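You operate a simulated robot arm through the tools that you are given. There is no shell and no other tool. Be economical: measure what you need, move in short steps, check, and stop when the job is done.

You are at the controls of a simulated two-armed robot. One attempt, no reset.

## Task
Shut the nutrunner down: socket on its peg, arm parked, program off, air off.
Fine: the socket goes on its own peg; the air knob, the jig clamp and the other two sockets stay as they are.

It is judged by the outcome, as a careful person would: the job done as asked, and still so three seconds after it is handed in. It fails if anything else is knocked over, pushed out of place, dropped, spilled or broken.

## Robot
Two 7-joint arms with fingered hands on one trunk, on a base that drives. Base frame: it is fixed to the floor where the robot stands at the start and does not move with it; the origin is under the middle of the robot, x ahead of it, y to its left, z up; the surface under the hand at the start is at about z = 800. Lengths are in mm, angles in degrees, forces in N, time in s.
The left shoulder is at the start at [70, 172, 1502], the right one opposite. Places, roughly: air knob [500, 400, 900]; hinge jig clamp [600, -100, 900]; nutrunner air valve handle [400, 500, 900]; nutrunner program dial [300, 100, 900]; swing arm [900, 0, 1200]. Payload 5 kg a hand.
The TCP of each hand is the grasp point between the finger pads, 43 mm short of the fingertips. In the tool frame z runs along the fingers and y along their closing line. Largest opening 144 mm; the body of the gripper starts 50 mm behind the TCP. The gripper is a hand of 5 fingers: y runs from the thumb to the fingers, the wrist lies at [-21, -124, -221] in the tool frame, and closing takes about 1.5 s.
Orientation is that of the tool frame in the base frame, as a unit quaternion [w, x, y, z]. With the fingers straight down and the wrist toward the robot, the tool's x, y and z point along [0, 1, 0], [1, 0, 0] and [0, 0, -1] of the base frame.

## Interface
- The arms move only by the tool arm_command. It takes "left_targets", "right_targets" or both (then of equal length, played together; a hand with none holds still); each is a list of rows, each a list of 7 numbers: the turn, a rotation vector about the tool's x, y, z in degrees, then the shift along the tool's x, y, z in mm, then the finger opening in mm, from 0 to 144. In form: [[ax, ay, az, tx, ty, tz, gripper], ...]. A call has 1 to 12 rows; each row shifts and turns the commanded pose from where the row before left it, along the tool's axes as they then stand. Each row takes 0.2 s and may step no farther than 50 mm and 8.6 degrees from the row before; otherwise, or with a gripper value out of range, the whole call is refused. Where a pose cannot be reached the arm comes as near as it can. A force on the tool above 90 N (or 10 N above the force at the start of the call, whichever is more), or a blocked arm, ends the call early, and 0.2 s more pass. Each finger travels about 45 mm/s and halts on what it meets, pressing with about 22 N; the grip force reading is that of the motor and also rises with nothing between the fingers. The clock runs only during rows and for 0.2 s after the last one: add rows that do not move to give the fingers time. It gives the time, the measured TCP pose, the force on the tool (base axes), the opening and the grip force at its end, in the units of the frame above (readings bear some noise), with the torque about the TCP (base axes, N m) and any sound that the robot's microphone picked up, and new pictures: "views" is both (left out), scene, wrist or none (wrist: the cameras of the hands that moved).
- Cameras (640 x 400 px; columns grow to the right, rows downward): "scene" is now at [118.2, 24.1, 1710.5]; the picture's right is [0.38, -0.93, 0.00], its down [-0.64, -0.26, -0.72] and it looks along [0.67, 0.27, -0.69] (base axes); focal length 239 px, centre (320, 200). "left" rides on the left gripper at [-86, -109, -168] in its tool frame; the picture's right is [-0.80, -0.28, 0.53], its down [0.54, -0.73, 0.42] and it looks along [0.27, 0.63, 0.73] (tool axes); focal length 275 px, centre (320, 200). "right" rides on the right gripper at [86, -108, -168] in its tool frame; the picture's right is [-0.80, 0.28, -0.53], its down [-0.54, -0.73, 0.42] and it looks along [-0.27, 0.63, 0.73] (tool axes); focal length 275 px, centre (320, 200). There is no depth. A picture from a camera that has moved, and an enlarged one, comes with that camera's place and axes in the base frame and with its lens. The place of the scene camera against the robot may be out by one fixed shift of up to 25 mm in any direction.
- raise_lower(by): slides the trunk up (or, below 0, down) by that many mm; the arms and the scene camera ride with it, the base frame stays. It gives what a move gives, with no picture.
- drive_base(legs): drives the robot by 1 to 6 legs, each [ahead, left, turn to the left] in mm, mm and degrees, along the robot's own axes; the way and the turn of a leg run together, so that a leg with both is an arc; at most 1500 mm and 180 degrees a leg. The arms and the cameras ride along, it lands a little off, and it stops where it bumps. It gives what a move gives, and a new picture of the scene camera.
- hand_shape(shape, hand): the hand has 5 fingers and takes this shape, open, in about a second: jaw (thumb against the fingers, like two jaws); tri (thumb and two fingers); tip (a fingertip pinch); poke (one finger out to press); point (the index stretched); flat (the hand flat); cup (the hand cupped); fist (a fist). The gripper value then closes the fingers along that shape, each until it touches; the sizes above hold for jaw. It gives what a move gives, with no picture.
- aim_head(pan, tilt): turns the head with the scene camera to pan (to the left, within 86 degrees either way) and tilt (down, from -29 to 69), counted from straight ahead of the robot. It gives what a move gives, and a new picture of the scene camera.
- enlarge(camera, box): a new picture of the part [left, top, right, bottom] of that camera's present view, enlarged. No time passes.
- finish_job(): hands the job in; it is judged then, once.

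Work in short steps. Places have to be worked out from the pictures, the camera data and where the tool is seen: move nearer, look again, correct. Check each grasp and each placing, and mend what went wrong. You have 120 turns and 260 pictures in all, those below and enlarged ones among them. Open the grippers and draw the arms clear of the work before you hand the job in, unless the task says otherwise; then end with one line.

The tools are called after ">>>" by a JSON object that holds its "method" and its "body". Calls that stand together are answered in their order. arm_command: Moves the arms, as the interface text tells. Its arguments: {"type":"object","properties":{"left_targets":{"type":"array","items":{"type":"array","items":{"type":"number"}}},"right_targets":{"type":"array","items":{"type":"array","items":{"type":"number"}}},"views":{"type":"string","enum":["both","scene","wrist","none"]}},"required":[]} The other tools are called the same way: raise_lower (by) slides the trunk up or down; hand_shape (shape, hand) gives the hand a shape; drive_base (legs) drives the base; aim_head (pan, tilt) turns the head that bears the scene camera; enlarge (camera, box) takes an enlarged picture of a part of a camera's view; finish_job () hands the job in.

At the start:

```text
t: 0.0
left_tcp_pos: [509.1, 471.6, 1512.7]
left_orientation: [0.0, 0.707, 0.707, 0.0]
left_force: [0.4, -0.5, 0.3]
left_ft_torque: [-0.03, -0.01, -0.01]
left_opening: 143.5
left_grip_force: 0.2
left_shape: jaw
right_tcp_pos: [848.7, -66.5, 1406.4]
right_orientation: [-0.001, 0.708, 0.706, -0.001]
right_force: [0.0, 0.4, 0.0]
right_ft_torque: [0.0, -0.02, 0.01]
right_opening: 143.5
right_grip_force: 0.1
right_shape: jaw
trunk travel left (down, up): [-600.0, 340.0]
robot x, y, heading: [-0.7, 4.3, -0.1]
head pan, tilt: [22.0, 43.5]
```

scene: 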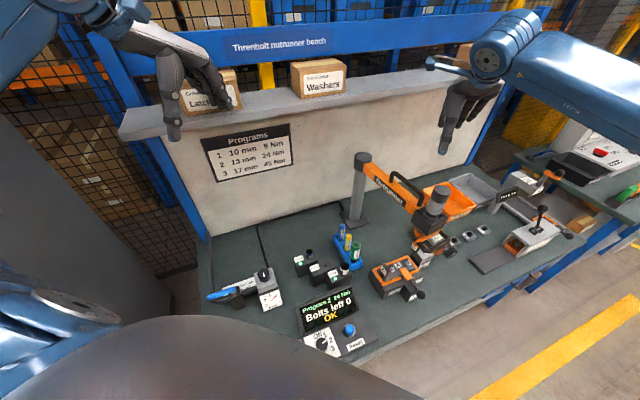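
right: 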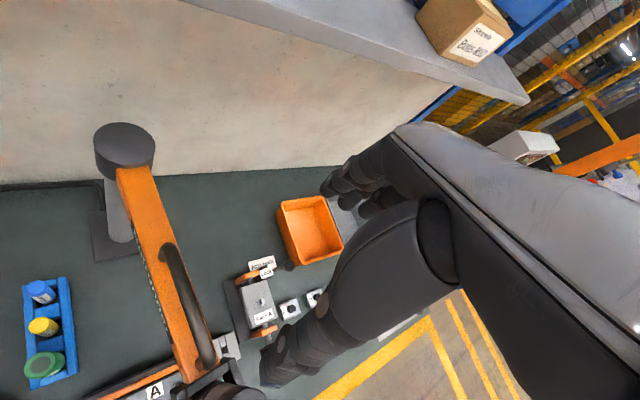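
left: 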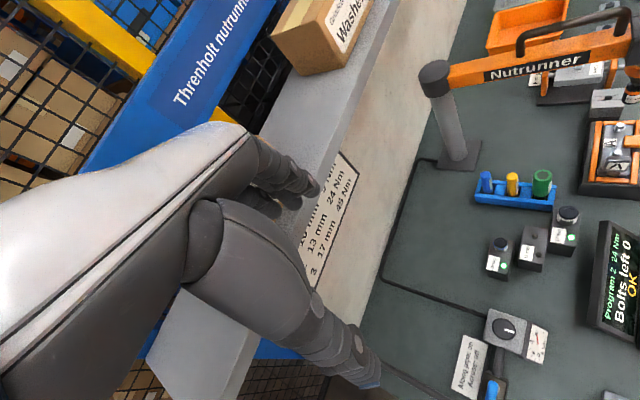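

The scene shows the bench with a swing-arm nutrunner, socket pegs, program dial and air valve. I enlarge the important parts before moving.

>>> {"method": "enlarge", "body": {"camera": "scene", "box": [200, 220, 360, 360]}}

>>> {"method": "enlarge", "body": {"camera": "scene", "box": [340, 150, 500, 310]}}

>>> {"method": "enlarge", "body": {"camera": "left", "box": [440, 180, 640, 400]}}

```text
2.86 times, centred on (280, 290) of scene
camera zoom: at [118.2, 24.1, 1710.5], right [0.38, -0.93, 0.0], down [-0.64, -0.26, -0.72], along [0.67, 0.27, -0.69], focal length 683 px, centre (434, -57)
```

zoom: 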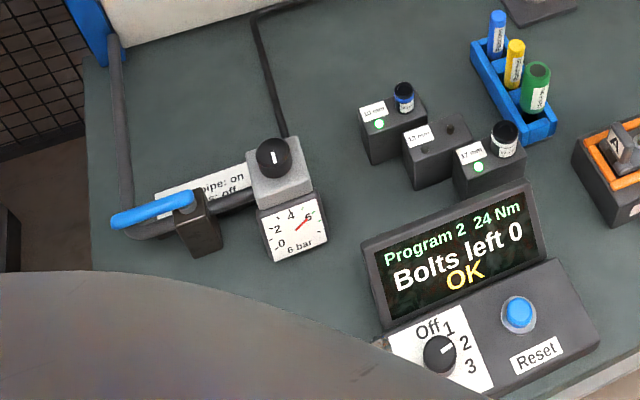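

```text
2.50 times, centred on (420, 230) of scene
camera zoom: at [118.2, 24.1, 1710.5], right [0.38, -0.93, 0.0], down [-0.64, -0.26, -0.72], along [0.67, 0.27, -0.69], focal length 598 px, centre (70, 125)
```

zoom: 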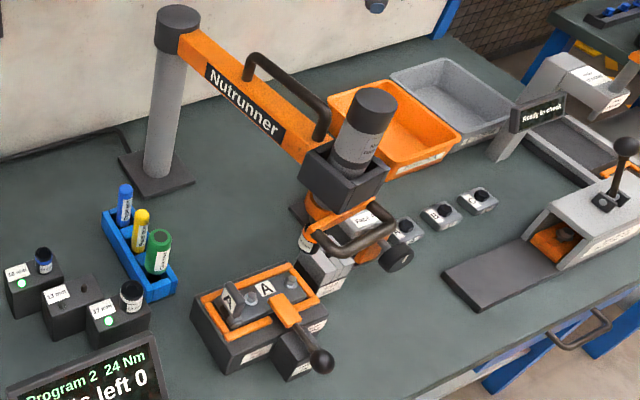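

```text
1.82 times, centred on (540, 290) of left
camera zoom: at [402.5, 385.6, 1680.0], right [-0.28, -0.8, -0.53], down [-0.73, 0.54, -0.42], along [0.63, 0.27, -0.73], focal length 500 px, centre (-80, 36)
```

zoom: 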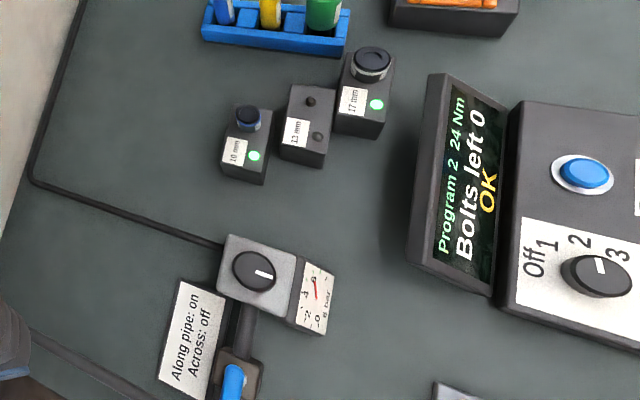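

Middle peg (13 mm) is empty, so the socket on the nutrunner is the 13 mm. I look for the parking place of the arm.

>>> {"method": "enlarge", "body": {"camera": "right", "box": [80, 200, 340, 400]}}

>>> {"method": "enlarge", "body": {"camera": "scene", "box": [400, 210, 480, 270]}}

>>> {"method": "enlarge", "body": {"camera": "scene", "box": [440, 160, 600, 280]}}

>>> {"method": "enlarge", "body": {"camera": "left", "box": [420, 0, 640, 220]}}

```text
2.00 times, centred on (210, 300) of right
camera zoom: at [740.2, 21.2, 1573.5], right [0.28, -0.8, 0.53], down [-0.73, -0.54, -0.42], along [0.63, -0.27, -0.73], focal length 551 px, centre (540, 0)
```

zoom: 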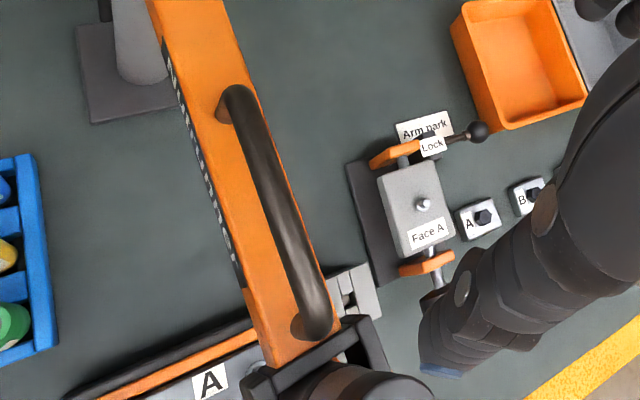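

```text
6.67 times, centred on (440, 240) of scene
camera zoom: at [118.2, 24.1, 1710.5], right [0.38, -0.93, 0.0], down [-0.64, -0.26, -0.72], along [0.67, 0.27, -0.69], focal length 1595 px, centre (-480, -67)
```

zoom: 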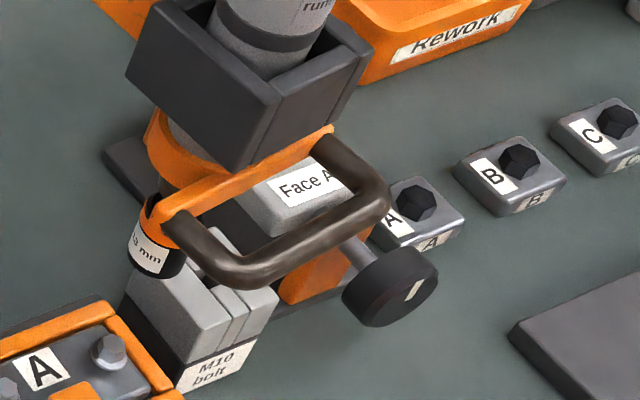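

```text
3.33 times, centred on (520, 220) of scene
camera zoom: at [118.2, 24.1, 1710.5], right [0.38, -0.93, 0.0], down [-0.64, -0.26, -0.72], along [0.67, 0.27, -0.69], focal length 797 px, centre (-347, 133)
```

zoom: 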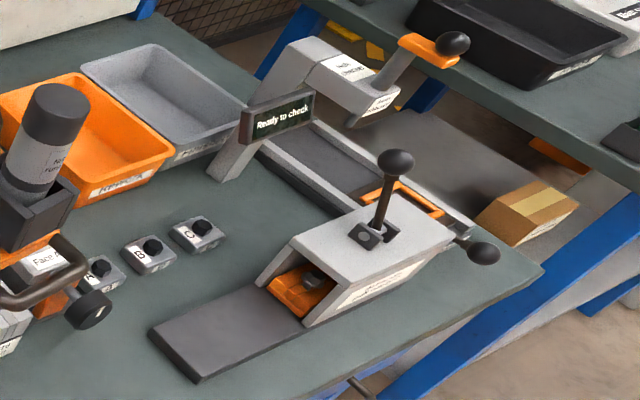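

```text
1.82 times, centred on (530, 110) of left
camera zoom: at [402.5, 385.6, 1680.0], right [-0.28, -0.8, -0.53], down [-0.73, 0.54, -0.42], along [0.63, 0.27, -0.73], focal length 500 px, centre (-62, 364)
```

zoom: 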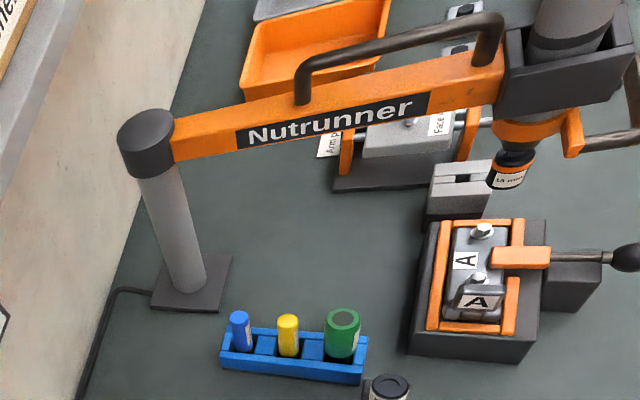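

The "Arm park" label lies behind the Face A jig near (1075,-165), at the same radius from the post as the spindle. I aim the head there for a clearer view.

>>> {"method": "aim_head", "body": {"pan": -10, "tilt": 48}}

>>> {"method": "enlarge", "body": {"camera": "scene", "box": [240, 100, 440, 225]}}

>>> {"method": "enlarge", "body": {"camera": "scene", "box": [280, 150, 360, 200]}}

```text
t: 1.0
left_tcp_pos: [508.3, 472.0, 1510.9]
left_orientation: [-0.001, 0.707, 0.707, 0.0]
left_force: [0.3, 0.3, 0.5]
left_ft_torque: [-0.01, -0.02, -0.01]
left_opening: 143.6
left_grip_force: 0.0
left_shape: jaw
right_tcp_pos: [847.2, -65.7, 1407.6]
right_orientation: [-0.001, 0.707, 0.707, 0.0]
right_force: [-0.4, -0.2, 0.0]
right_ft_torque: [0.0, -0.02, -0.05]
right_opening: 143.9
right_grip_force: 0.1
right_shape: jaw
trunk travel left (down, up): [-600.0, 340.0]
robot x, y, heading: [-0.6, -2.8, -0.1]
head pan, tilt: [-10.0, 48.0]
camera scene: at [119.3, -20.4, 1704.2], right [-0.17, -0.98, 0.0], down [-0.73, 0.13, -0.67], along [0.66, -0.12, -0.74], focal length 239 px, centre (320, 200)
```

scene: 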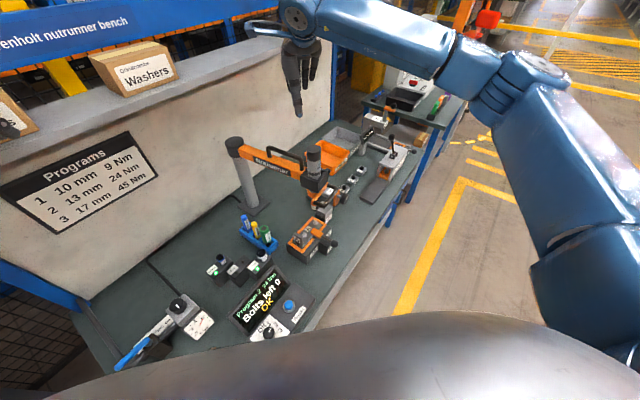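

```text
3.20 times, centred on (340, 162) of scene
camera zoom: at [119.3, -20.4, 1704.2], right [-0.17, -0.98, 0.0], down [-0.73, 0.13, -0.67], along [0.66, -0.12, -0.74], focal length 765 px, centre (256, 320)
```

zoom: 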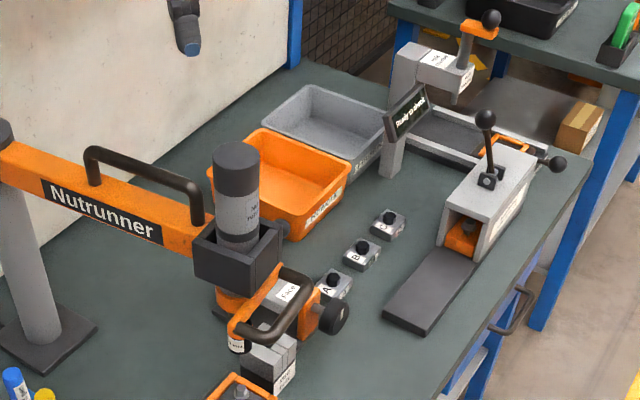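

```text
8.00 times, centred on (320, 175) of scene
camera zoom: at [119.3, -20.4, 1704.2], right [-0.17, -0.98, 0.0], down [-0.73, 0.13, -0.67], along [0.66, -0.12, -0.74], focal length 1914 px, centre (320, 400)
```

zoom: 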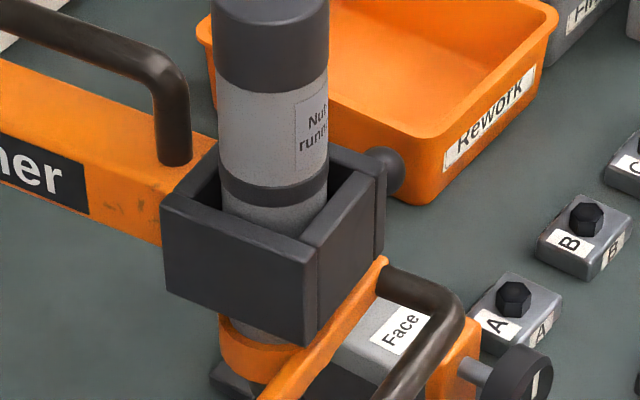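

The nutrunner slides vertically in a sleeve, with the loop handle on its orange collar. I draw the right arm back from over the nutrunner so that I can lower the trunk for a flatter look.

>>> {"method": "arm_command", "body": {"right_targets": [[0, 0, 0, -20, -45, 0, 144], [0, 0, 0, -20, -45, 0, 144], [0, 0, 0, -20, -45, 0, 144], [0, 0, 0, -20, -45, 0, 144], [0, 0, 0, -20, -45, 0, 144], [0, 0, 0, -20, -45, 0, 144], [0, 0, 0, -20, -45, 0, 144]], "views": "none"}}

>>> {"method": "raise_lower", "body": {"by": -300}}

>>> {"method": "aim_head", "body": {"pan": -8, "tilt": 35}}

>>> {"method": "enlarge", "body": {"camera": "scene", "box": [240, 120, 400, 220]}}

```text
t: 2.6
left_tcp_pos: [507.0, 470.3, 1512.7]
left_orientation: [-0.001, 0.708, 0.707, 0.001]
left_force: [-1.1, -0.7, 0.3]
left_ft_torque: [0.01, -0.05, 0.01]
left_opening: 143.7
left_grip_force: 0.1
left_shape: jaw
right_tcp_pos: [528.1, -207.5, 1408.2]
right_orientation: [0.0, 0.706, 0.708, 0.001]
right_force: [-1.0, 0.0, 0.0]
right_ft_torque: [0.01, -0.04, -0.01]
right_opening: 143.9
right_grip_force: 0.1
right_shape: jaw
trunk travel left (down, up): [-600.0, 340.0]
robot x, y, heading: [0.3, 0.9, -0.3]
head pan, tilt: [-10.0, 48.0]
```

```text
t: 3.6
left_tcp_pos: [503.4, 472.3, 1471.2]
left_orientation: [0.014, 0.704, 0.71, 0.021]
left_force: [-19.3, -2.0, 53.8]
left_ft_torque: [2.23, -4.82, 0.43]
left_opening: 143.9
left_grip_force: 0.0
left_shape: jaw
right_tcp_pos: [525.6, -208.9, 1347.9]
right_orientation: [0.0, 0.706, 0.708, 0.003]
right_force: [1.3, 1.0, -0.3]
right_ft_torque: [-0.04, 0.11, 0.02]
right_opening: 144.0
right_grip_force: 0.2
right_shape: jaw
trunk travel left (down, up): [-538.0, 402.0]
robot x, y, heading: [-5.0, -0.2, 0.1]
head pan, tilt: [-10.0, 48.0]
stopped: the force on the tool passed its limit at 101 N (the readings are from after the stop); the commanded pose is now the measured one
```

```text
t: 4.4
left_tcp_pos: [499.8, 469.3, 1467.6]
left_orientation: [0.01, 0.705, 0.709, 0.017]
left_force: [-17.3, -0.6, 55.3]
left_ft_torque: [2.44, -5.46, 0.71]
left_opening: 144.0
left_grip_force: 0.2
left_shape: jaw
right_tcp_pos: [524.0, -209.3, 1348.3]
right_orientation: [0.001, 0.706, 0.708, 0.003]
right_force: [-1.4, -0.2, 0.5]
right_ft_torque: [0.01, -0.02, 0.01]
right_opening: 143.9
right_grip_force: 0.0
right_shape: jaw
trunk travel left (down, up): [-538.0, 402.0]
robot x, y, heading: [0.7, 0.2, -0.1]
head pan, tilt: [-8.0, 35.0]
camera scene: at [118.5, -23.7, 1662.2], right [-0.14, -0.99, 0.0], down [-0.56, 0.08, -0.82], along [0.81, -0.11, -0.57], focal length 239 px, centre (320, 200)
```

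scene: 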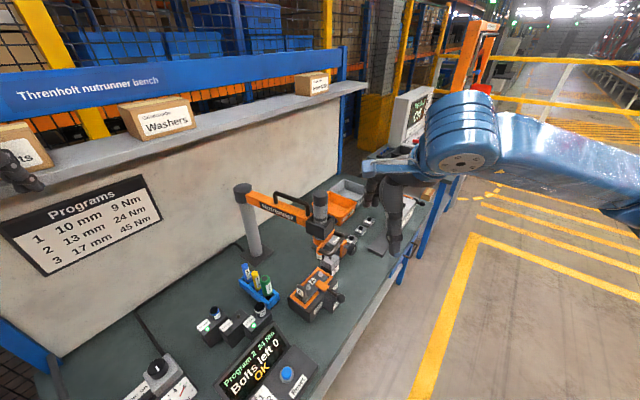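

```text
4.00 times, centred on (320, 170) of scene
camera zoom: at [118.5, -23.7, 1662.2], right [-0.14, -0.99, 0.0], down [-0.56, 0.08, -0.82], along [0.81, -0.11, -0.57], focal length 957 px, centre (320, 320)
```

zoom: 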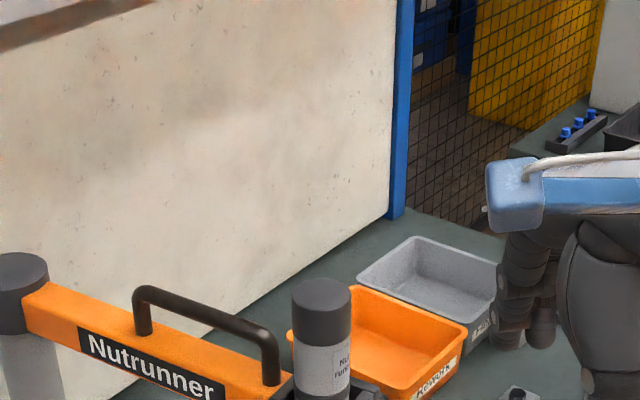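

The left hand came down on the back shelf and I stopped there. I lift it, then draw it back toward the robot and look at the shelf.

>>> {"method": "arm_command", "body": {"left_targets": [[0, 0, 0, 0, 0, -25, 144], [0, 0, 0, 0, 0, -35, 144], [0, 0, 0, 0, -30, -20, 144], [0, 0, 0, -20, -45, 0, 144], [0, 0, 0, -20, -45, 0, 144], [0, 0, 0, -20, -45, 0, 144], [0, 0, 0, -20, -30, 0, 144]], "views": "none"}}

>>> {"method": "aim_head", "body": {"pan": 40, "tilt": 30}}

```text
t: 6.0
left_tcp_pos: [312.4, 389.5, 1533.8]
left_orientation: [0.008, 0.705, 0.709, 0.012]
left_force: [-0.9, -0.2, 0.6]
left_ft_torque: [0.05, -0.03, 0.02]
left_opening: 144.2
left_grip_force: 0.1
left_shape: jaw
right_tcp_pos: [529.7, -206.3, 1346.2]
right_orientation: [0.0, 0.707, 0.707, 0.0]
right_force: [-0.4, 0.0, 0.3]
right_ft_torque: [0.01, 0.0, 0.0]
right_opening: 144.0
right_grip_force: 0.0
right_shape: jaw
trunk travel left (down, up): [-538.0, 402.0]
robot x, y, heading: [-1.4, 2.0, 0.1]
head pan, tilt: [-8.0, 35.0]
```

```text
t: 7.1
left_tcp_pos: [311.6, 390.3, 1533.5]
left_orientation: [0.008, 0.705, 0.709, 0.012]
left_force: [-0.4, -0.4, -0.1]
left_ft_torque: [0.02, -0.04, -0.02]
left_opening: 143.9
left_grip_force: 0.0
left_shape: jaw
right_tcp_pos: [530.3, -204.9, 1345.7]
right_orientation: [0.0, 0.707, 0.707, 0.0]
right_force: [0.6, -0.6, 0.1]
right_ft_torque: [-0.04, -0.01, -0.01]
right_opening: 143.8
right_grip_force: 0.0
right_shape: jaw
trunk travel left (down, up): [-538.0, 402.0]
robot x, y, heading: [0.1, 1.1, 0.2]
head pan, tilt: [40.0, 30.0]
camera scene: at [110.0, 51.4, 1669.1], right [0.64, -0.77, 0.0], down [-0.38, -0.32, -0.87], along [0.66, 0.56, -0.5], focal length 239 px, centre (320, 200)
```

scene: 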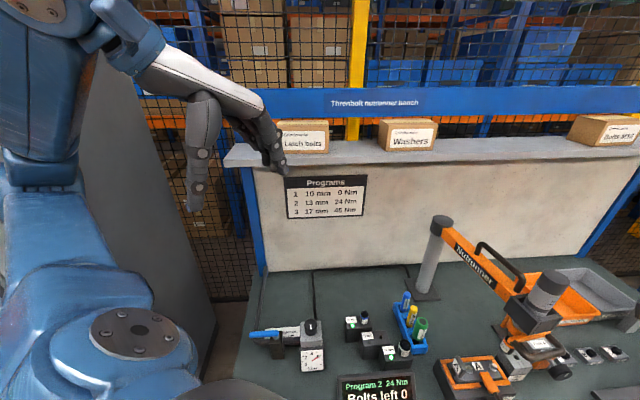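

The boxes on the shelf stand as they did. The bench is turned about 40° from the robot's heading, so I plan to turn and shift; first I look to the left for obstacles.

>>> {"method": "aim_head", "body": {"pan": 80, "tilt": 45}}

>>> {"method": "aim_head", "body": {"pan": -50, "tilt": 50}}

>>> {"method": "aim_head", "body": {"pan": 15, "tilt": 60}}

```text
t: 8.2
left_tcp_pos: [313.2, 390.5, 1534.3]
left_orientation: [0.009, 0.705, 0.709, 0.011]
left_force: [0.0, 0.2, 0.7]
left_ft_torque: [-0.03, 0.01, 0.02]
left_opening: 143.7
left_grip_force: 0.1
left_shape: jaw
right_tcp_pos: [529.9, -205.1, 1345.2]
right_orientation: [-0.001, 0.707, 0.708, 0.0]
right_force: [-0.2, 0.2, 0.2]
right_ft_torque: [0.01, 0.03, -0.01]
right_opening: 143.7
right_grip_force: 0.1
right_shape: jaw
trunk travel left (down, up): [-538.0, 402.0]
robot x, y, heading: [-0.6, -1.6, 0.3]
head pan, tilt: [80.0, 45.0]
camera scene: at [55.3, 73.4, 1646.5], right [0.98, -0.17, 0.0], down [-0.12, -0.7, -0.71], along [0.12, 0.7, -0.71], focal length 239 px, centre (320, 200)
```

scene: 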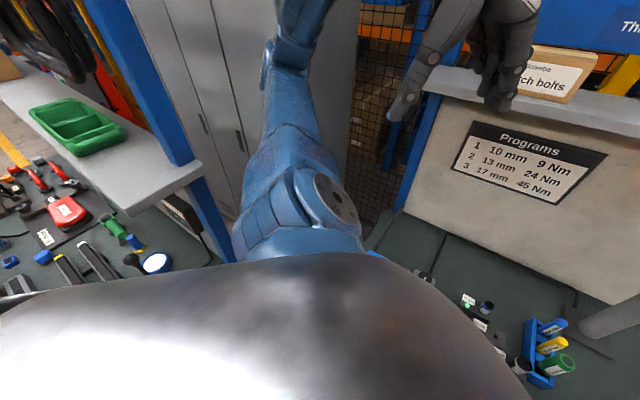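

```text
t: 10.3
left_tcp_pos: [312.5, 390.4, 1534.4]
left_orientation: [0.008, 0.705, 0.709, 0.012]
left_force: [-0.3, -0.3, -0.3]
left_ft_torque: [-0.02, -0.01, 0.01]
left_opening: 143.8
left_grip_force: 0.1
left_shape: jaw
right_tcp_pos: [530.4, -207.0, 1345.3]
right_orientation: [0.0, 0.707, 0.708, 0.0]
right_force: [0.7, -0.7, 0.2]
right_ft_torque: [0.03, 0.01, 0.01]
right_opening: 143.9
right_grip_force: 0.0
right_shape: jaw
trunk travel left (down, up): [-538.0, 402.0]
robot x, y, heading: [-4.5, -0.9, 0.2]
head pan, tilt: [-50.0, 50.0]
camera scene: at [90.9, -65.6, 1639.5], right [-0.76, -0.64, 0.0], down [-0.49, 0.59, -0.64], along [0.41, -0.49, -0.77], focal length 239 px, centre (320, 200)
```

scene: 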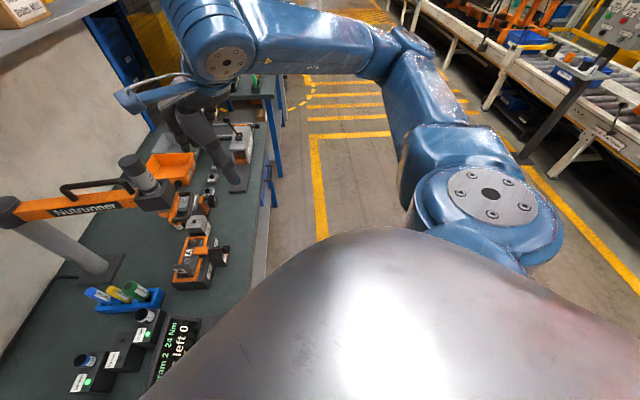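

```text
t: 11.7
left_tcp_pos: [313.2, 390.4, 1535.5]
left_orientation: [0.009, 0.706, 0.708, 0.012]
left_force: [0.2, 0.1, 0.0]
left_ft_torque: [-0.02, -0.02, -0.02]
left_opening: 143.9
left_grip_force: 0.1
left_shape: jaw
right_tcp_pos: [530.5, -206.3, 1346.1]
right_orientation: [0.0, 0.706, 0.708, -0.001]
right_force: [-0.6, 0.7, 0.1]
right_ft_torque: [0.02, 0.02, 0.01]
right_opening: 144.2
right_grip_force: 0.1
right_shape: jaw
trunk travel left (down, up): [-538.0, 402.0]
robot x, y, heading: [1.9, -1.0, 0.1]
head pan, tilt: [15.0, 60.0]
camera scene: at [105.6, 10.6, 1627.0], right [0.26, -0.97, 0.0], down [-0.84, -0.23, -0.5], along [0.48, 0.13, -0.87], focal length 239 px, centre (320, 200)
```

scene: 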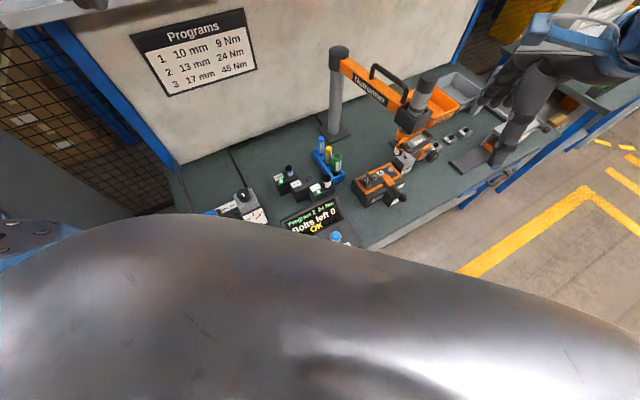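

A cabinet stands to the left, the floor to the right along the bench is free. I raise the trunk for clearance, shift about 400 mm along the bench edge, then turn 40° to face it.

>>> {"method": "raise_lower", "body": {"by": 150}}

>>> {"method": "drive_base", "body": {"legs": [[217, -340, 0], [0, 0, 40]]}}

>>> {"method": "aim_head", "body": {"pan": 0, "tilt": 48}}

```text
t: 13.4
left_tcp_pos: [312.7, 390.0, 1684.1]
left_orientation: [0.007, 0.705, 0.709, 0.012]
left_force: [0.4, 0.6, -0.2]
left_ft_torque: [-0.04, -0.04, -0.02]
left_opening: 144.1
left_grip_force: 0.1
left_shape: jaw
right_tcp_pos: [530.1, -205.9, 1495.2]
right_orientation: [0.0, 0.706, 0.708, 0.0]
right_force: [0.6, 0.5, 0.3]
right_ft_torque: [-0.02, 0.0, 0.02]
right_opening: 144.1
right_grip_force: 0.0
right_shape: jaw
trunk travel left (down, up): [-688.0, 252.0]
robot x, y, heading: [1.5, 2.3, 0.2]
head pan, tilt: [15.0, 60.0]
```

```text
t: 17.8
left_tcp_pos: [207.1, 150.5, 1684.3]
left_orientation: [0.004, 0.418, 0.908, 0.014]
left_force: [0.6, -0.4, 0.4]
left_ft_torque: [0.0, 0.03, -0.03]
left_opening: 143.9
left_grip_force: 0.0
left_shape: jaw
right_tcp_pos: [758.4, -163.2, 1495.0]
right_orientation: [0.0, 0.42, 0.908, 0.0]
right_force: [0.1, 0.3, -0.4]
right_ft_torque: [-0.02, 0.04, -0.01]
right_opening: 143.9
right_grip_force: 0.1
right_shape: jaw
trunk travel left (down, up): [-688.0, 252.0]
robot x, y, heading: [221.1, -352.3, 40.2]
head pan, tilt: [15.0, 60.0]
camera scene: at [288.6, -269.0, 1776.9], right [0.82, -0.57, 0.0], down [-0.49, -0.71, -0.5], along [0.28, 0.41, -0.87], focal length 239 px, centre (320, 200)
```

scene: 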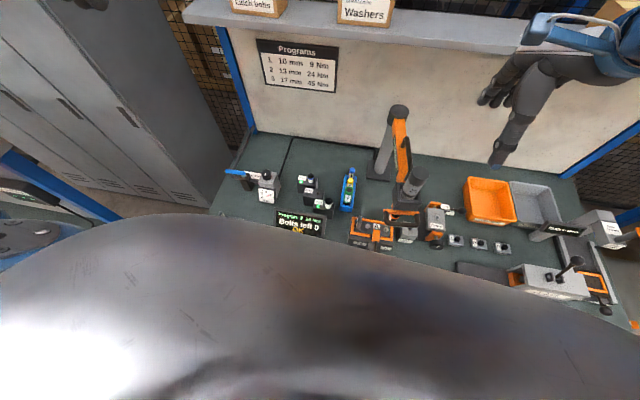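

```text
t: 18.6
left_tcp_pos: [206.1, 151.7, 1684.3]
left_orientation: [0.003, 0.417, 0.909, 0.014]
left_force: [0.2, 0.0, 0.8]
left_ft_torque: [0.01, -0.03, -0.03]
left_opening: 144.2
left_grip_force: 0.1
left_shape: jaw
right_tcp_pos: [757.8, -162.2, 1494.6]
right_orientation: [0.0, 0.419, 0.908, 0.0]
right_force: [-0.4, -0.4, 0.2]
right_ft_torque: [0.04, 0.03, 0.02]
right_opening: 144.0
right_grip_force: 0.0
right_shape: jaw
trunk travel left (down, up): [-688.0, 252.0]
robot x, y, heading: [219.1, -349.3, 40.5]
head pan, tilt: [0.0, 48.0]
camera scene: at [309.8, -272.1, 1792.2], right [0.65, -0.76, 0.0], down [-0.57, -0.48, -0.67], along [0.51, 0.43, -0.74], focal length 239 px, centre (320, 200)
```

scene: 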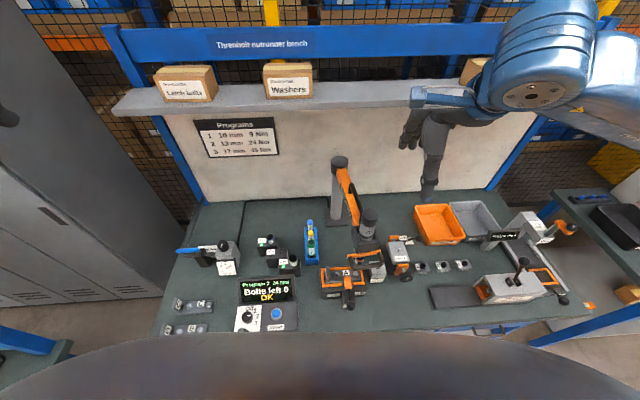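

The robot now faces the bench squarely. I enlarge the nutrunner and pegs from here.

>>> {"method": "enlarge", "body": {"camera": "scene", "box": [310, 190, 430, 310]}}

>>> {"method": "enlarge", "body": {"camera": "scene", "box": [220, 210, 330, 330]}}

```text
3.33 times, centred on (370, 250) of scene
camera zoom: at [309.8, -272.1, 1792.2], right [0.65, -0.76, 0.0], down [-0.57, -0.48, -0.67], along [0.51, 0.43, -0.74], focal length 797 px, centre (153, 33)
```

zoom: 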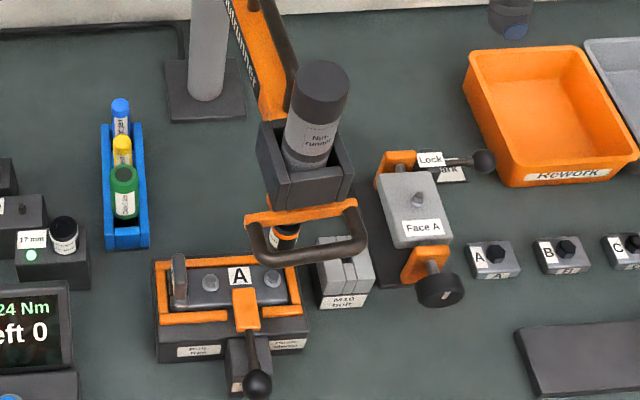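

```text
3.33 times, centred on (275, 270) of scene
camera zoom: at [309.8, -272.1, 1792.2], right [0.65, -0.76, 0.0], down [-0.57, -0.48, -0.67], along [0.51, 0.43, -0.74], focal length 797 px, centre (470, -33)
```

zoom: 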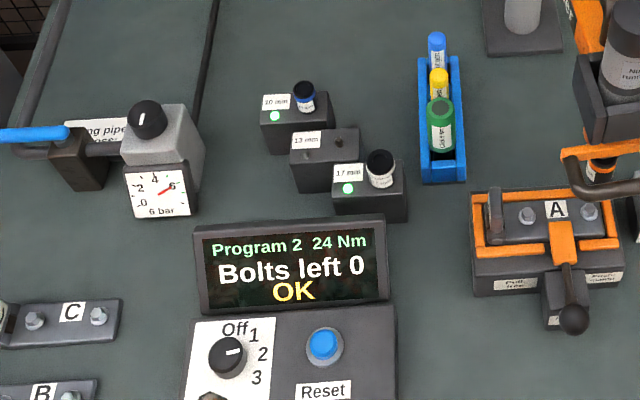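

Triangulating between views puts the socket near (731,-108,973), the loop handle's front bar near (679,-166,1080) and the post at (950,170). I shape the right hand "tri", bring it in front of the loop and tilt it 45° forward.

>>> {"method": "hand_shape", "body": {"shape": "tri", "hand": "right"}}

>>> {"method": "arm_command", "body": {"right_targets": [[0, 0, 0, 4.5, -21, 0, 90], [0, 0, 0, 4.5, -21, 30, 90], [0, 0, 0, 4.5, -21, 45, 90], [0, 0, 0, 4.5, -21, 45, 90], [0, 0, 0, 4.5, -21, 45, 90], [0, 0, 0, 4.5, -21, 45, 90], [0, 0, 0, 4.5, -21, 45, 90], [0, 0, 0, 0, 0, 45, 90], [0, 0, -5.5, 0, 0, 30, 90], [0, 0, -5.5, 0, 0, 0, 90]], "views": "none"}}

>>> {"method": "arm_command", "body": {"right_targets": [[-7.5, 0, 0, 0, 0, 0, 90], [-7.5, 0, 0, 0, 0, 0, 90], [-7.5, 0, 0, 0, 0, 0, 90], [-7.5, 0, 0, 0, 0, 0, 90], [-7.5, 0, 0, 0, 0, 0, 90], [-7.5, 0, 0, 0, 0, 0, 90]]}}

```text
t: 19.5
left_tcp_pos: [206.5, 149.8, 1684.2]
left_orientation: [0.003, 0.418, 0.908, 0.014]
left_force: [-1.3, 0.8, -0.6]
left_ft_torque: [0.01, -0.01, -0.02]
left_opening: 143.8
left_grip_force: 0.0
left_shape: jaw
right_tcp_pos: [757.7, -161.2, 1494.5]
right_orientation: [-0.001, 0.42, 0.908, -0.001]
right_force: [-0.6, -0.5, 0.2]
right_ft_torque: [-0.03, -0.02, 0.01]
right_opening: 143.6
right_grip_force: 0.1
right_shape: tri
trunk travel left (down, up): [-688.0, 252.0]
robot x, y, heading: [220.1, -348.7, 40.6]
head pan, tilt: [0.0, 48.0]
```

```text
t: 21.4
left_tcp_pos: [204.6, 146.1, 1685.1]
left_orientation: [0.005, 0.418, 0.908, 0.016]
left_force: [-0.4, -0.7, -0.9]
left_ft_torque: [0.01, -0.04, -0.02]
left_opening: 144.0
left_grip_force: 0.0
left_shape: jaw
right_tcp_pos: [715.3, -130.4, 1217.8]
right_orientation: [0.003, 0.408, 0.913, 0.022]
right_force: [2.7, -7.5, 26.1]
right_ft_torque: [1.17, -1.2, -0.49]
right_opening: 91.7
right_grip_force: 0.0
right_shape: tri
right hand out of reach, approached as far as the arm can: row 1, 2, 3, 4, 5, 6, 7
trunk travel left (down, up): [-688.0, 252.0]
robot x, y, heading: [219.8, -346.1, 40.3]
head pan, tilt: [0.0, 48.0]
stopped in row 9 (right hand): the force on the tool passed its limit at 111 N (the readings are from after the stop); the commanded pose is now the measured one
```

```text
t: 22.8
left_tcp_pos: [208.8, 150.5, 1684.4]
left_orientation: [0.004, 0.419, 0.908, 0.014]
left_force: [-0.1, 0.3, 0.4]
left_ft_torque: [-0.03, 0.0, -0.01]
left_opening: 143.7
left_grip_force: 0.0
left_shape: jaw
right_tcp_pos: [716.1, -127.1, 1212.3]
right_orientation: [0.015, 0.407, 0.912, 0.046]
right_force: [11.0, 2.1, 18.9]
right_ft_torque: [-0.01, -0.22, -0.61]
right_opening: 89.2
right_grip_force: 0.0
right_shape: tri
right hand out of reach, approached as far as the arm can: row 1, 2, 3, 4, 5, 6
trunk travel left (down, up): [-688.0, 252.0]
robot x, y, heading: [219.0, -350.3, 40.5]
head pan, tilt: [0.0, 48.0]
camera scene: at [310.5, -272.4, 1792.3], right [0.65, -0.76, 0.0], down [-0.57, -0.48, -0.67], along [0.51, 0.43, -0.74], focal length 239 px, centre (320, 200)
camera right: at [567.9, -147.6, 1368.9], right [0.71, -0.44, 0.55], down [-0.15, -0.85, -0.5], along [0.69, 0.27, -0.67], focal length 275 px, centre (320, 200)
```

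scene: 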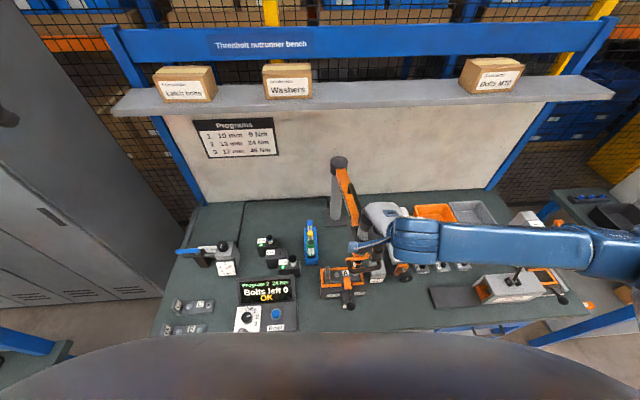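
right: 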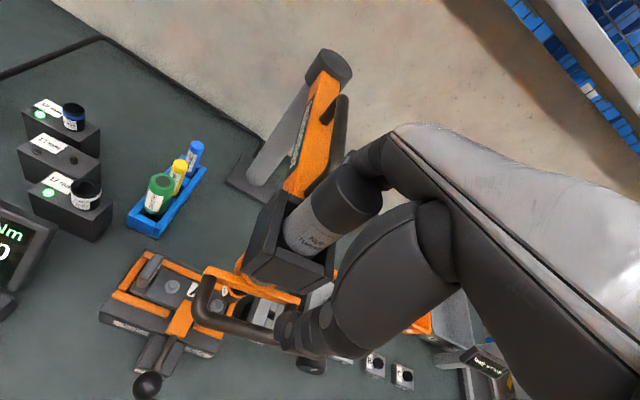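

The hand couldn't retract toward the body and came down on top of the nutrunner (19 N). I lift it straight up with the trunk and drive back 150 mm, which carries the hand in front of the loop.

>>> {"method": "raise_lower", "body": {"by": 130}}

>>> {"method": "drive_base", "body": {"legs": [[-150, 0, 0]]}}

>>> {"method": "enlarge", "body": {"camera": "scene", "box": [300, 190, 420, 300]}}

```text
t: 24.4
left_tcp_pos: [208.1, 152.7, 1812.9]
left_orientation: [0.005, 0.419, 0.908, 0.014]
left_force: [0.6, -0.3, -0.7]
left_ft_torque: [-0.01, -0.02, 0.01]
left_opening: 143.8
left_grip_force: 0.0
left_shape: jaw
right_tcp_pos: [715.4, -127.1, 1343.1]
right_orientation: [0.015, 0.408, 0.912, 0.046]
right_force: [-0.1, 0.4, 0.1]
right_ft_torque: [0.0, -0.02, 0.01]
right_opening: 90.4
right_grip_force: 0.0
right_shape: tri
trunk travel left (down, up): [-818.0, 122.0]
robot x, y, heading: [219.7, -350.0, 40.5]
head pan, tilt: [0.0, 48.0]
```

```text
t: 25.8
left_tcp_pos: [99.1, 59.4, 1811.9]
left_orientation: [0.003, 0.418, 0.908, 0.011]
left_force: [0.3, 0.7, -0.4]
left_ft_torque: [-0.07, 0.1, -0.02]
left_opening: 143.9
left_grip_force: 0.0
left_shape: jaw
right_tcp_pos: [606.8, -220.5, 1340.3]
right_orientation: [0.015, 0.408, 0.912, 0.044]
right_force: [0.1, 0.4, -0.8]
right_ft_torque: [-0.05, 0.05, 0.02]
right_opening: 90.3
right_grip_force: 0.1
right_shape: tri
trunk travel left (down, up): [-818.0, 122.0]
robot x, y, heading: [104.8, -445.3, 40.5]
head pan, tilt: [0.0, 48.0]
camera scene: at [202.3, -364.0, 1921.6], right [0.65, -0.76, 0.0], down [-0.57, -0.48, -0.67], along [0.51, 0.43, -0.75], focal length 239 px, centre (320, 200)
```

scene: 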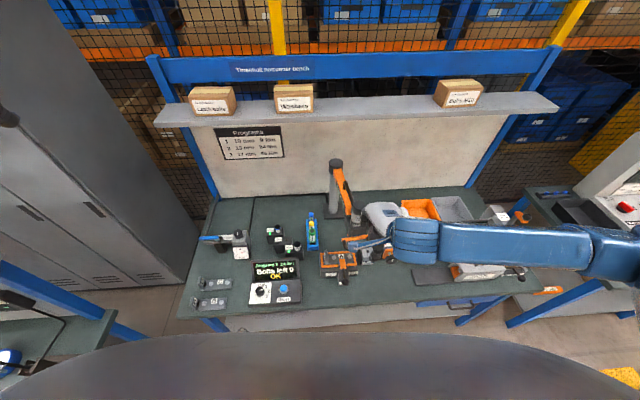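

```text
3.64 times, centred on (360, 245) of scene
camera zoom: at [202.3, -364.0, 1921.6], right [0.65, -0.76, 0.0], down [-0.57, -0.48, -0.67], along [0.51, 0.43, -0.75], focal length 870 px, centre (174, 36)
```

zoom: 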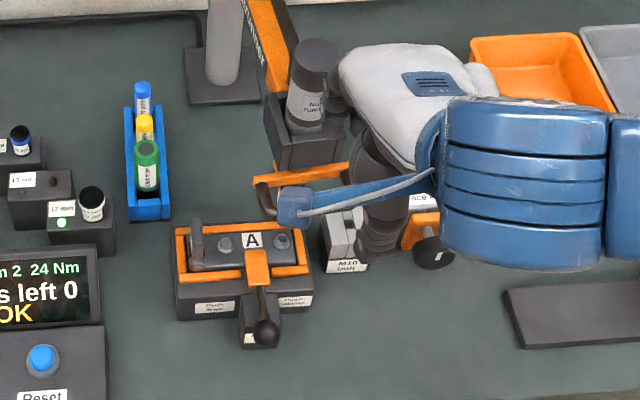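

The nutrunner is unchanged and the hand is free. Now I turn the hand in place: yaw 11°, tilt 45° forward.

>>> {"method": "arm_command", "body": {"right_targets": [[0, 0, -5, 0, 0, 0, 90], [0, 0, -5, 0, 0, 0, 90], [-7.5, 0, 0, 0, 0, 0, 90], [-7.5, 0, 0, 0, 0, 0, 90], [-7.5, 0, 0, 0, 0, 0, 90], [-7.5, 0, 0, 0, 0, 0, 90], [-7.5, 0, 0, 0, 0, 0, 90], [-7.5, 0, 0, 0, 0, 0, 90]]}}

```text
t: 27.6
left_tcp_pos: [93.2, 53.4, 1813.3]
left_orientation: [0.005, 0.418, 0.908, 0.013]
left_force: [0.2, -0.1, 0.8]
left_ft_torque: [0.05, 0.02, -0.02]
left_opening: 144.0
left_grip_force: 0.0
left_shape: jaw
right_tcp_pos: [600.7, -224.6, 1347.1]
right_orientation: [0.011, 0.315, 0.947, 0.062]
right_force: [0.2, 0.1, 0.7]
right_ft_torque: [0.04, -0.02, 0.0]
right_opening: 90.0
right_grip_force: 0.0
right_shape: tri
right hand out of reach, approached as far as the arm can: row 3, 4, 5, 6, 7, 8
trunk travel left (down, up): [-818.0, 122.0]
robot x, y, heading: [108.5, -445.4, 40.3]
head pan, tilt: [0.0, 48.0]
camera scene: at [195.2, -369.6, 1922.4], right [0.65, -0.76, 0.0], down [-0.57, -0.48, -0.67], along [0.51, 0.43, -0.74], focal length 239 px, centre (320, 200)
camera right: at [456.9, -275.9, 1499.8], right [0.78, -0.31, 0.55], down [0.03, -0.85, -0.52], along [0.63, 0.42, -0.65], focal length 275 px, centre (320, 200)
```

scene: 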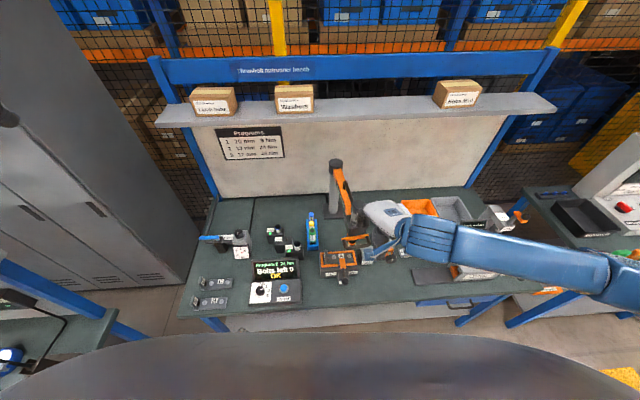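
right: 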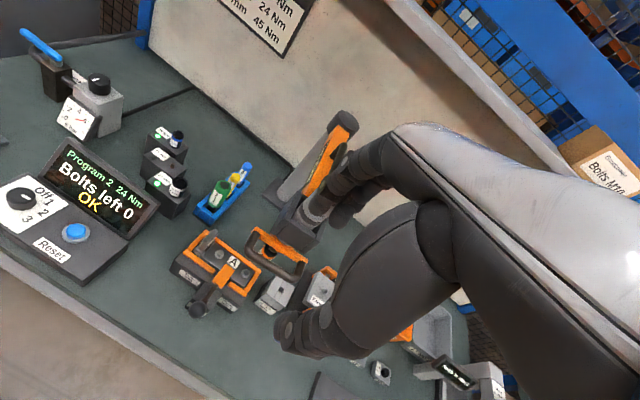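

The wrist is at its nearest limit to the shoulder. I go down 160 mm first, which gives room, then tilt.

>>> {"method": "arm_command", "body": {"right_targets": [[0, 0, 0, 0, 0, 40, 90], [0, 0, 0, 0, 0, 40, 90], [0, 0, 0, 0, 0, 40, 90], [0, 0, 0, 0, 0, 40, 90], [-7.5, 0, 0, 0, 0, 0, 90], [-7.5, 0, 0, 0, 0, 0, 90], [-7.5, 0, 0, 0, 0, 0, 90], [-7.5, 0, 0, 0, 0, 0, 90], [-7.5, 0, 0, 0, 0, 0, 90], [-7.5, 0, 0, 0, 0, 0, 90]]}}

```text
t: 29.8
left_tcp_pos: [94.3, 54.6, 1812.7]
left_orientation: [0.005, 0.419, 0.908, 0.014]
left_force: [-1.4, 0.4, -0.3]
left_ft_torque: [0.01, 0.0, 0.01]
left_opening: 143.9
left_grip_force: 0.1
left_shape: jaw
right_tcp_pos: [608.6, -221.3, 1317.1]
right_orientation: [0.009, 0.315, 0.947, 0.059]
right_force: [-0.2, 0.0, 0.1]
right_ft_torque: [0.02, 0.0, -0.01]
right_opening: 89.9
right_grip_force: 0.1
right_shape: tri
right hand out of reach, approached as far as the arm can: row 1, 2, 3, 4, 5, 6, 7, 8, 9, 10
trunk travel left (down, up): [-818.0, 122.0]
robot x, y, heading: [106.8, -444.7, 40.3]
head pan, tilt: [0.0, 48.0]
camera scene: at [196.2, -368.8, 1922.2], right [0.65, -0.76, 0.0], down [-0.57, -0.48, -0.67], along [0.51, 0.43, -0.74], focal length 239 px, centre (320, 200)
camera right: at [465.9, -273.8, 1471.9], right [0.78, -0.3, 0.55], down [0.03, -0.86, -0.51], along [0.63, 0.42, -0.66], focal length 275 px, centre (320, 200)
```

scene: 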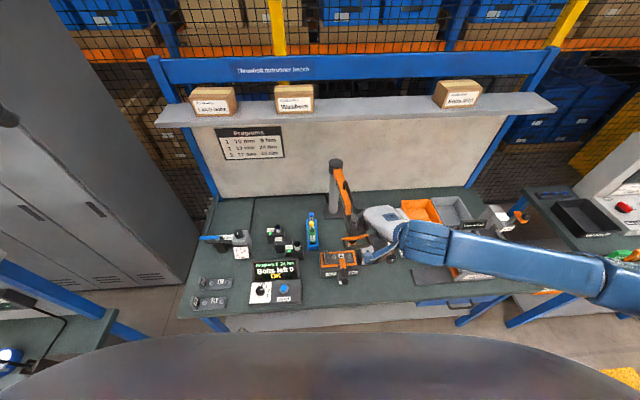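
right: 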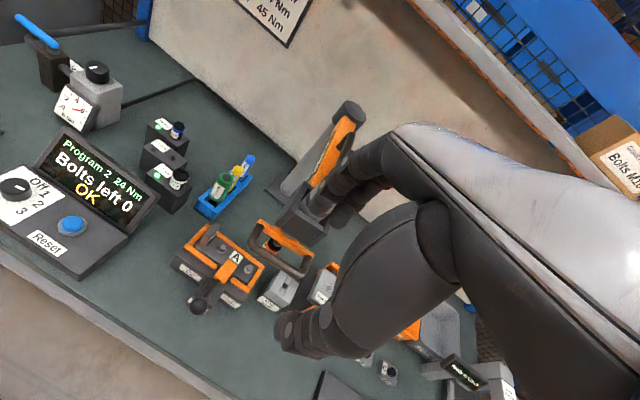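

The arm is stuck at a near-body joint limit; the loop needs to be farther ahead of the robot. I drive back 200 mm more and lower the trunk, then tilt the hand in free space in front of the bench.

>>> {"method": "drive_base", "body": {"legs": [[-200, 0, 0]]}}

>>> {"method": "raise_lower", "body": {"by": -150}}

>>> {"method": "arm_command", "body": {"right_targets": [[0, 0, 0, -20, 40, 0, 90], [0, 0, 0, -20, 40, 0, 90], [0, 0, 0, 0, 40, 10, 90], [0, 0, 0, 0, 40, 10, 90], [-7.5, 0, 0, 0, 0, 0, 90], [-7.5, 0, 0, 0, 0, 0, 90], [-7.5, 0, 0, 0, 0, 0, 90], [-7.5, 0, 0, 0, 0, 0, 90], [-7.5, 0, 0, 0, 0, 0, 90], [-7.5, 0, 0, 0, 0, 0, 90]]}}

```text
t: 31.3
left_tcp_pos: [-55.1, -69.9, 1813.0]
left_orientation: [0.002, 0.418, 0.909, 0.011]
left_force: [0.2, 0.3, -0.4]
left_ft_torque: [-0.05, 0.08, -0.04]
left_opening: 143.9
left_grip_force: 0.0
left_shape: jaw
right_tcp_pos: [459.8, -345.1, 1314.7]
right_orientation: [0.007, 0.312, 0.948, 0.056]
right_force: [1.3, 0.0, -0.9]
right_ft_torque: [-0.04, 0.06, -0.01]
right_opening: 89.9
right_grip_force: 0.1
right_shape: tri
trunk travel left (down, up): [-818.0, 122.0]
robot x, y, heading: [-45.1, -569.1, 40.6]
head pan, tilt: [0.0, 48.0]
camera scene: at [50.1, -492.7, 1921.7], right [0.65, -0.76, 0.0], down [-0.57, -0.49, -0.67], along [0.51, 0.43, -0.75], focal length 239 px, centre (320, 200)
```

scene: 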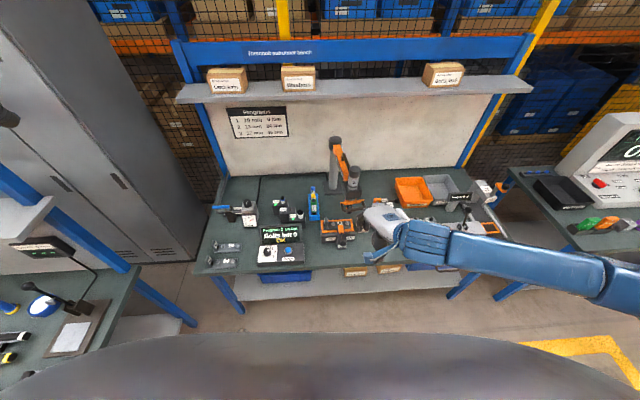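

```text
t: 33.1
left_tcp_pos: [-60.1, -74.8, 1663.5]
left_orientation: [0.005, 0.417, 0.909, 0.014]
left_force: [0.2, 0.8, 0.2]
left_ft_torque: [-0.03, 0.01, -0.04]
left_opening: 143.8
left_grip_force: 0.0
left_shape: jaw
right_tcp_pos: [456.8, -348.1, 1167.3]
right_orientation: [0.008, 0.312, 0.948, 0.058]
right_force: [0.1, -0.2, 0.2]
right_ft_torque: [-0.04, 0.01, 0.03]
right_opening: 89.8
right_grip_force: 0.1
right_shape: tri
trunk travel left (down, up): [-668.0, 272.0]
robot x, y, heading: [-43.9, -572.2, 40.9]
head pan, tilt: [0.0, 48.0]
```

```text
t: 35.3
left_tcp_pos: [-60.0, -73.6, 1664.0]
left_orientation: [0.003, 0.417, 0.909, 0.013]
left_force: [-0.5, 1.0, -0.2]
left_ft_torque: [-0.04, 0.0, 0.03]
left_opening: 144.0
left_grip_force: 0.1
left_shape: jaw
right_tcp_pos: [584.9, -241.0, 1166.7]
right_orientation: [0.029, 0.312, 0.942, 0.12]
right_force: [0.0, -0.2, 0.3]
right_ft_torque: [-0.04, 0.01, 0.0]
right_opening: 90.2
right_grip_force: 0.1
right_shape: tri
right hand out of reach, approached as far as the arm can: row 6, 7, 8, 9, 10
trunk travel left (down, up): [-668.0, 272.0]
robot x, y, heading: [-45.2, -572.5, 40.8]
head pan, tilt: [0.0, 48.0]
camera scene: at [45.3, -496.3, 1772.2], right [0.65, -0.76, 0.0], down [-0.56, -0.48, -0.67], along [0.51, 0.43, -0.74], focal length 239 px, centre (320, 200)
camera right: at [431.9, -309.6, 1301.2], right [0.74, -0.36, 0.57], down [0.07, -0.8, -0.6], along [0.67, 0.48, -0.56], focal length 275 px, centre (320, 200)
```

scene: 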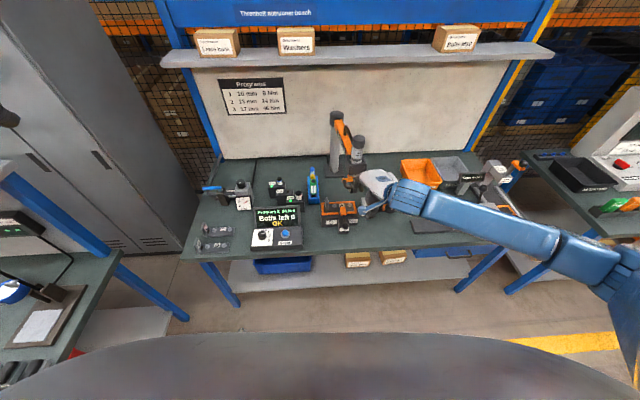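
right: 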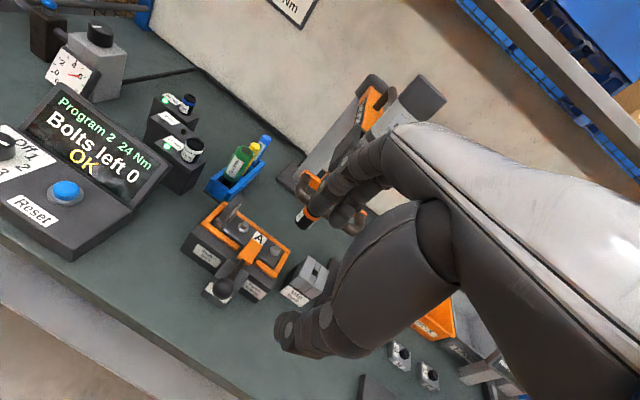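

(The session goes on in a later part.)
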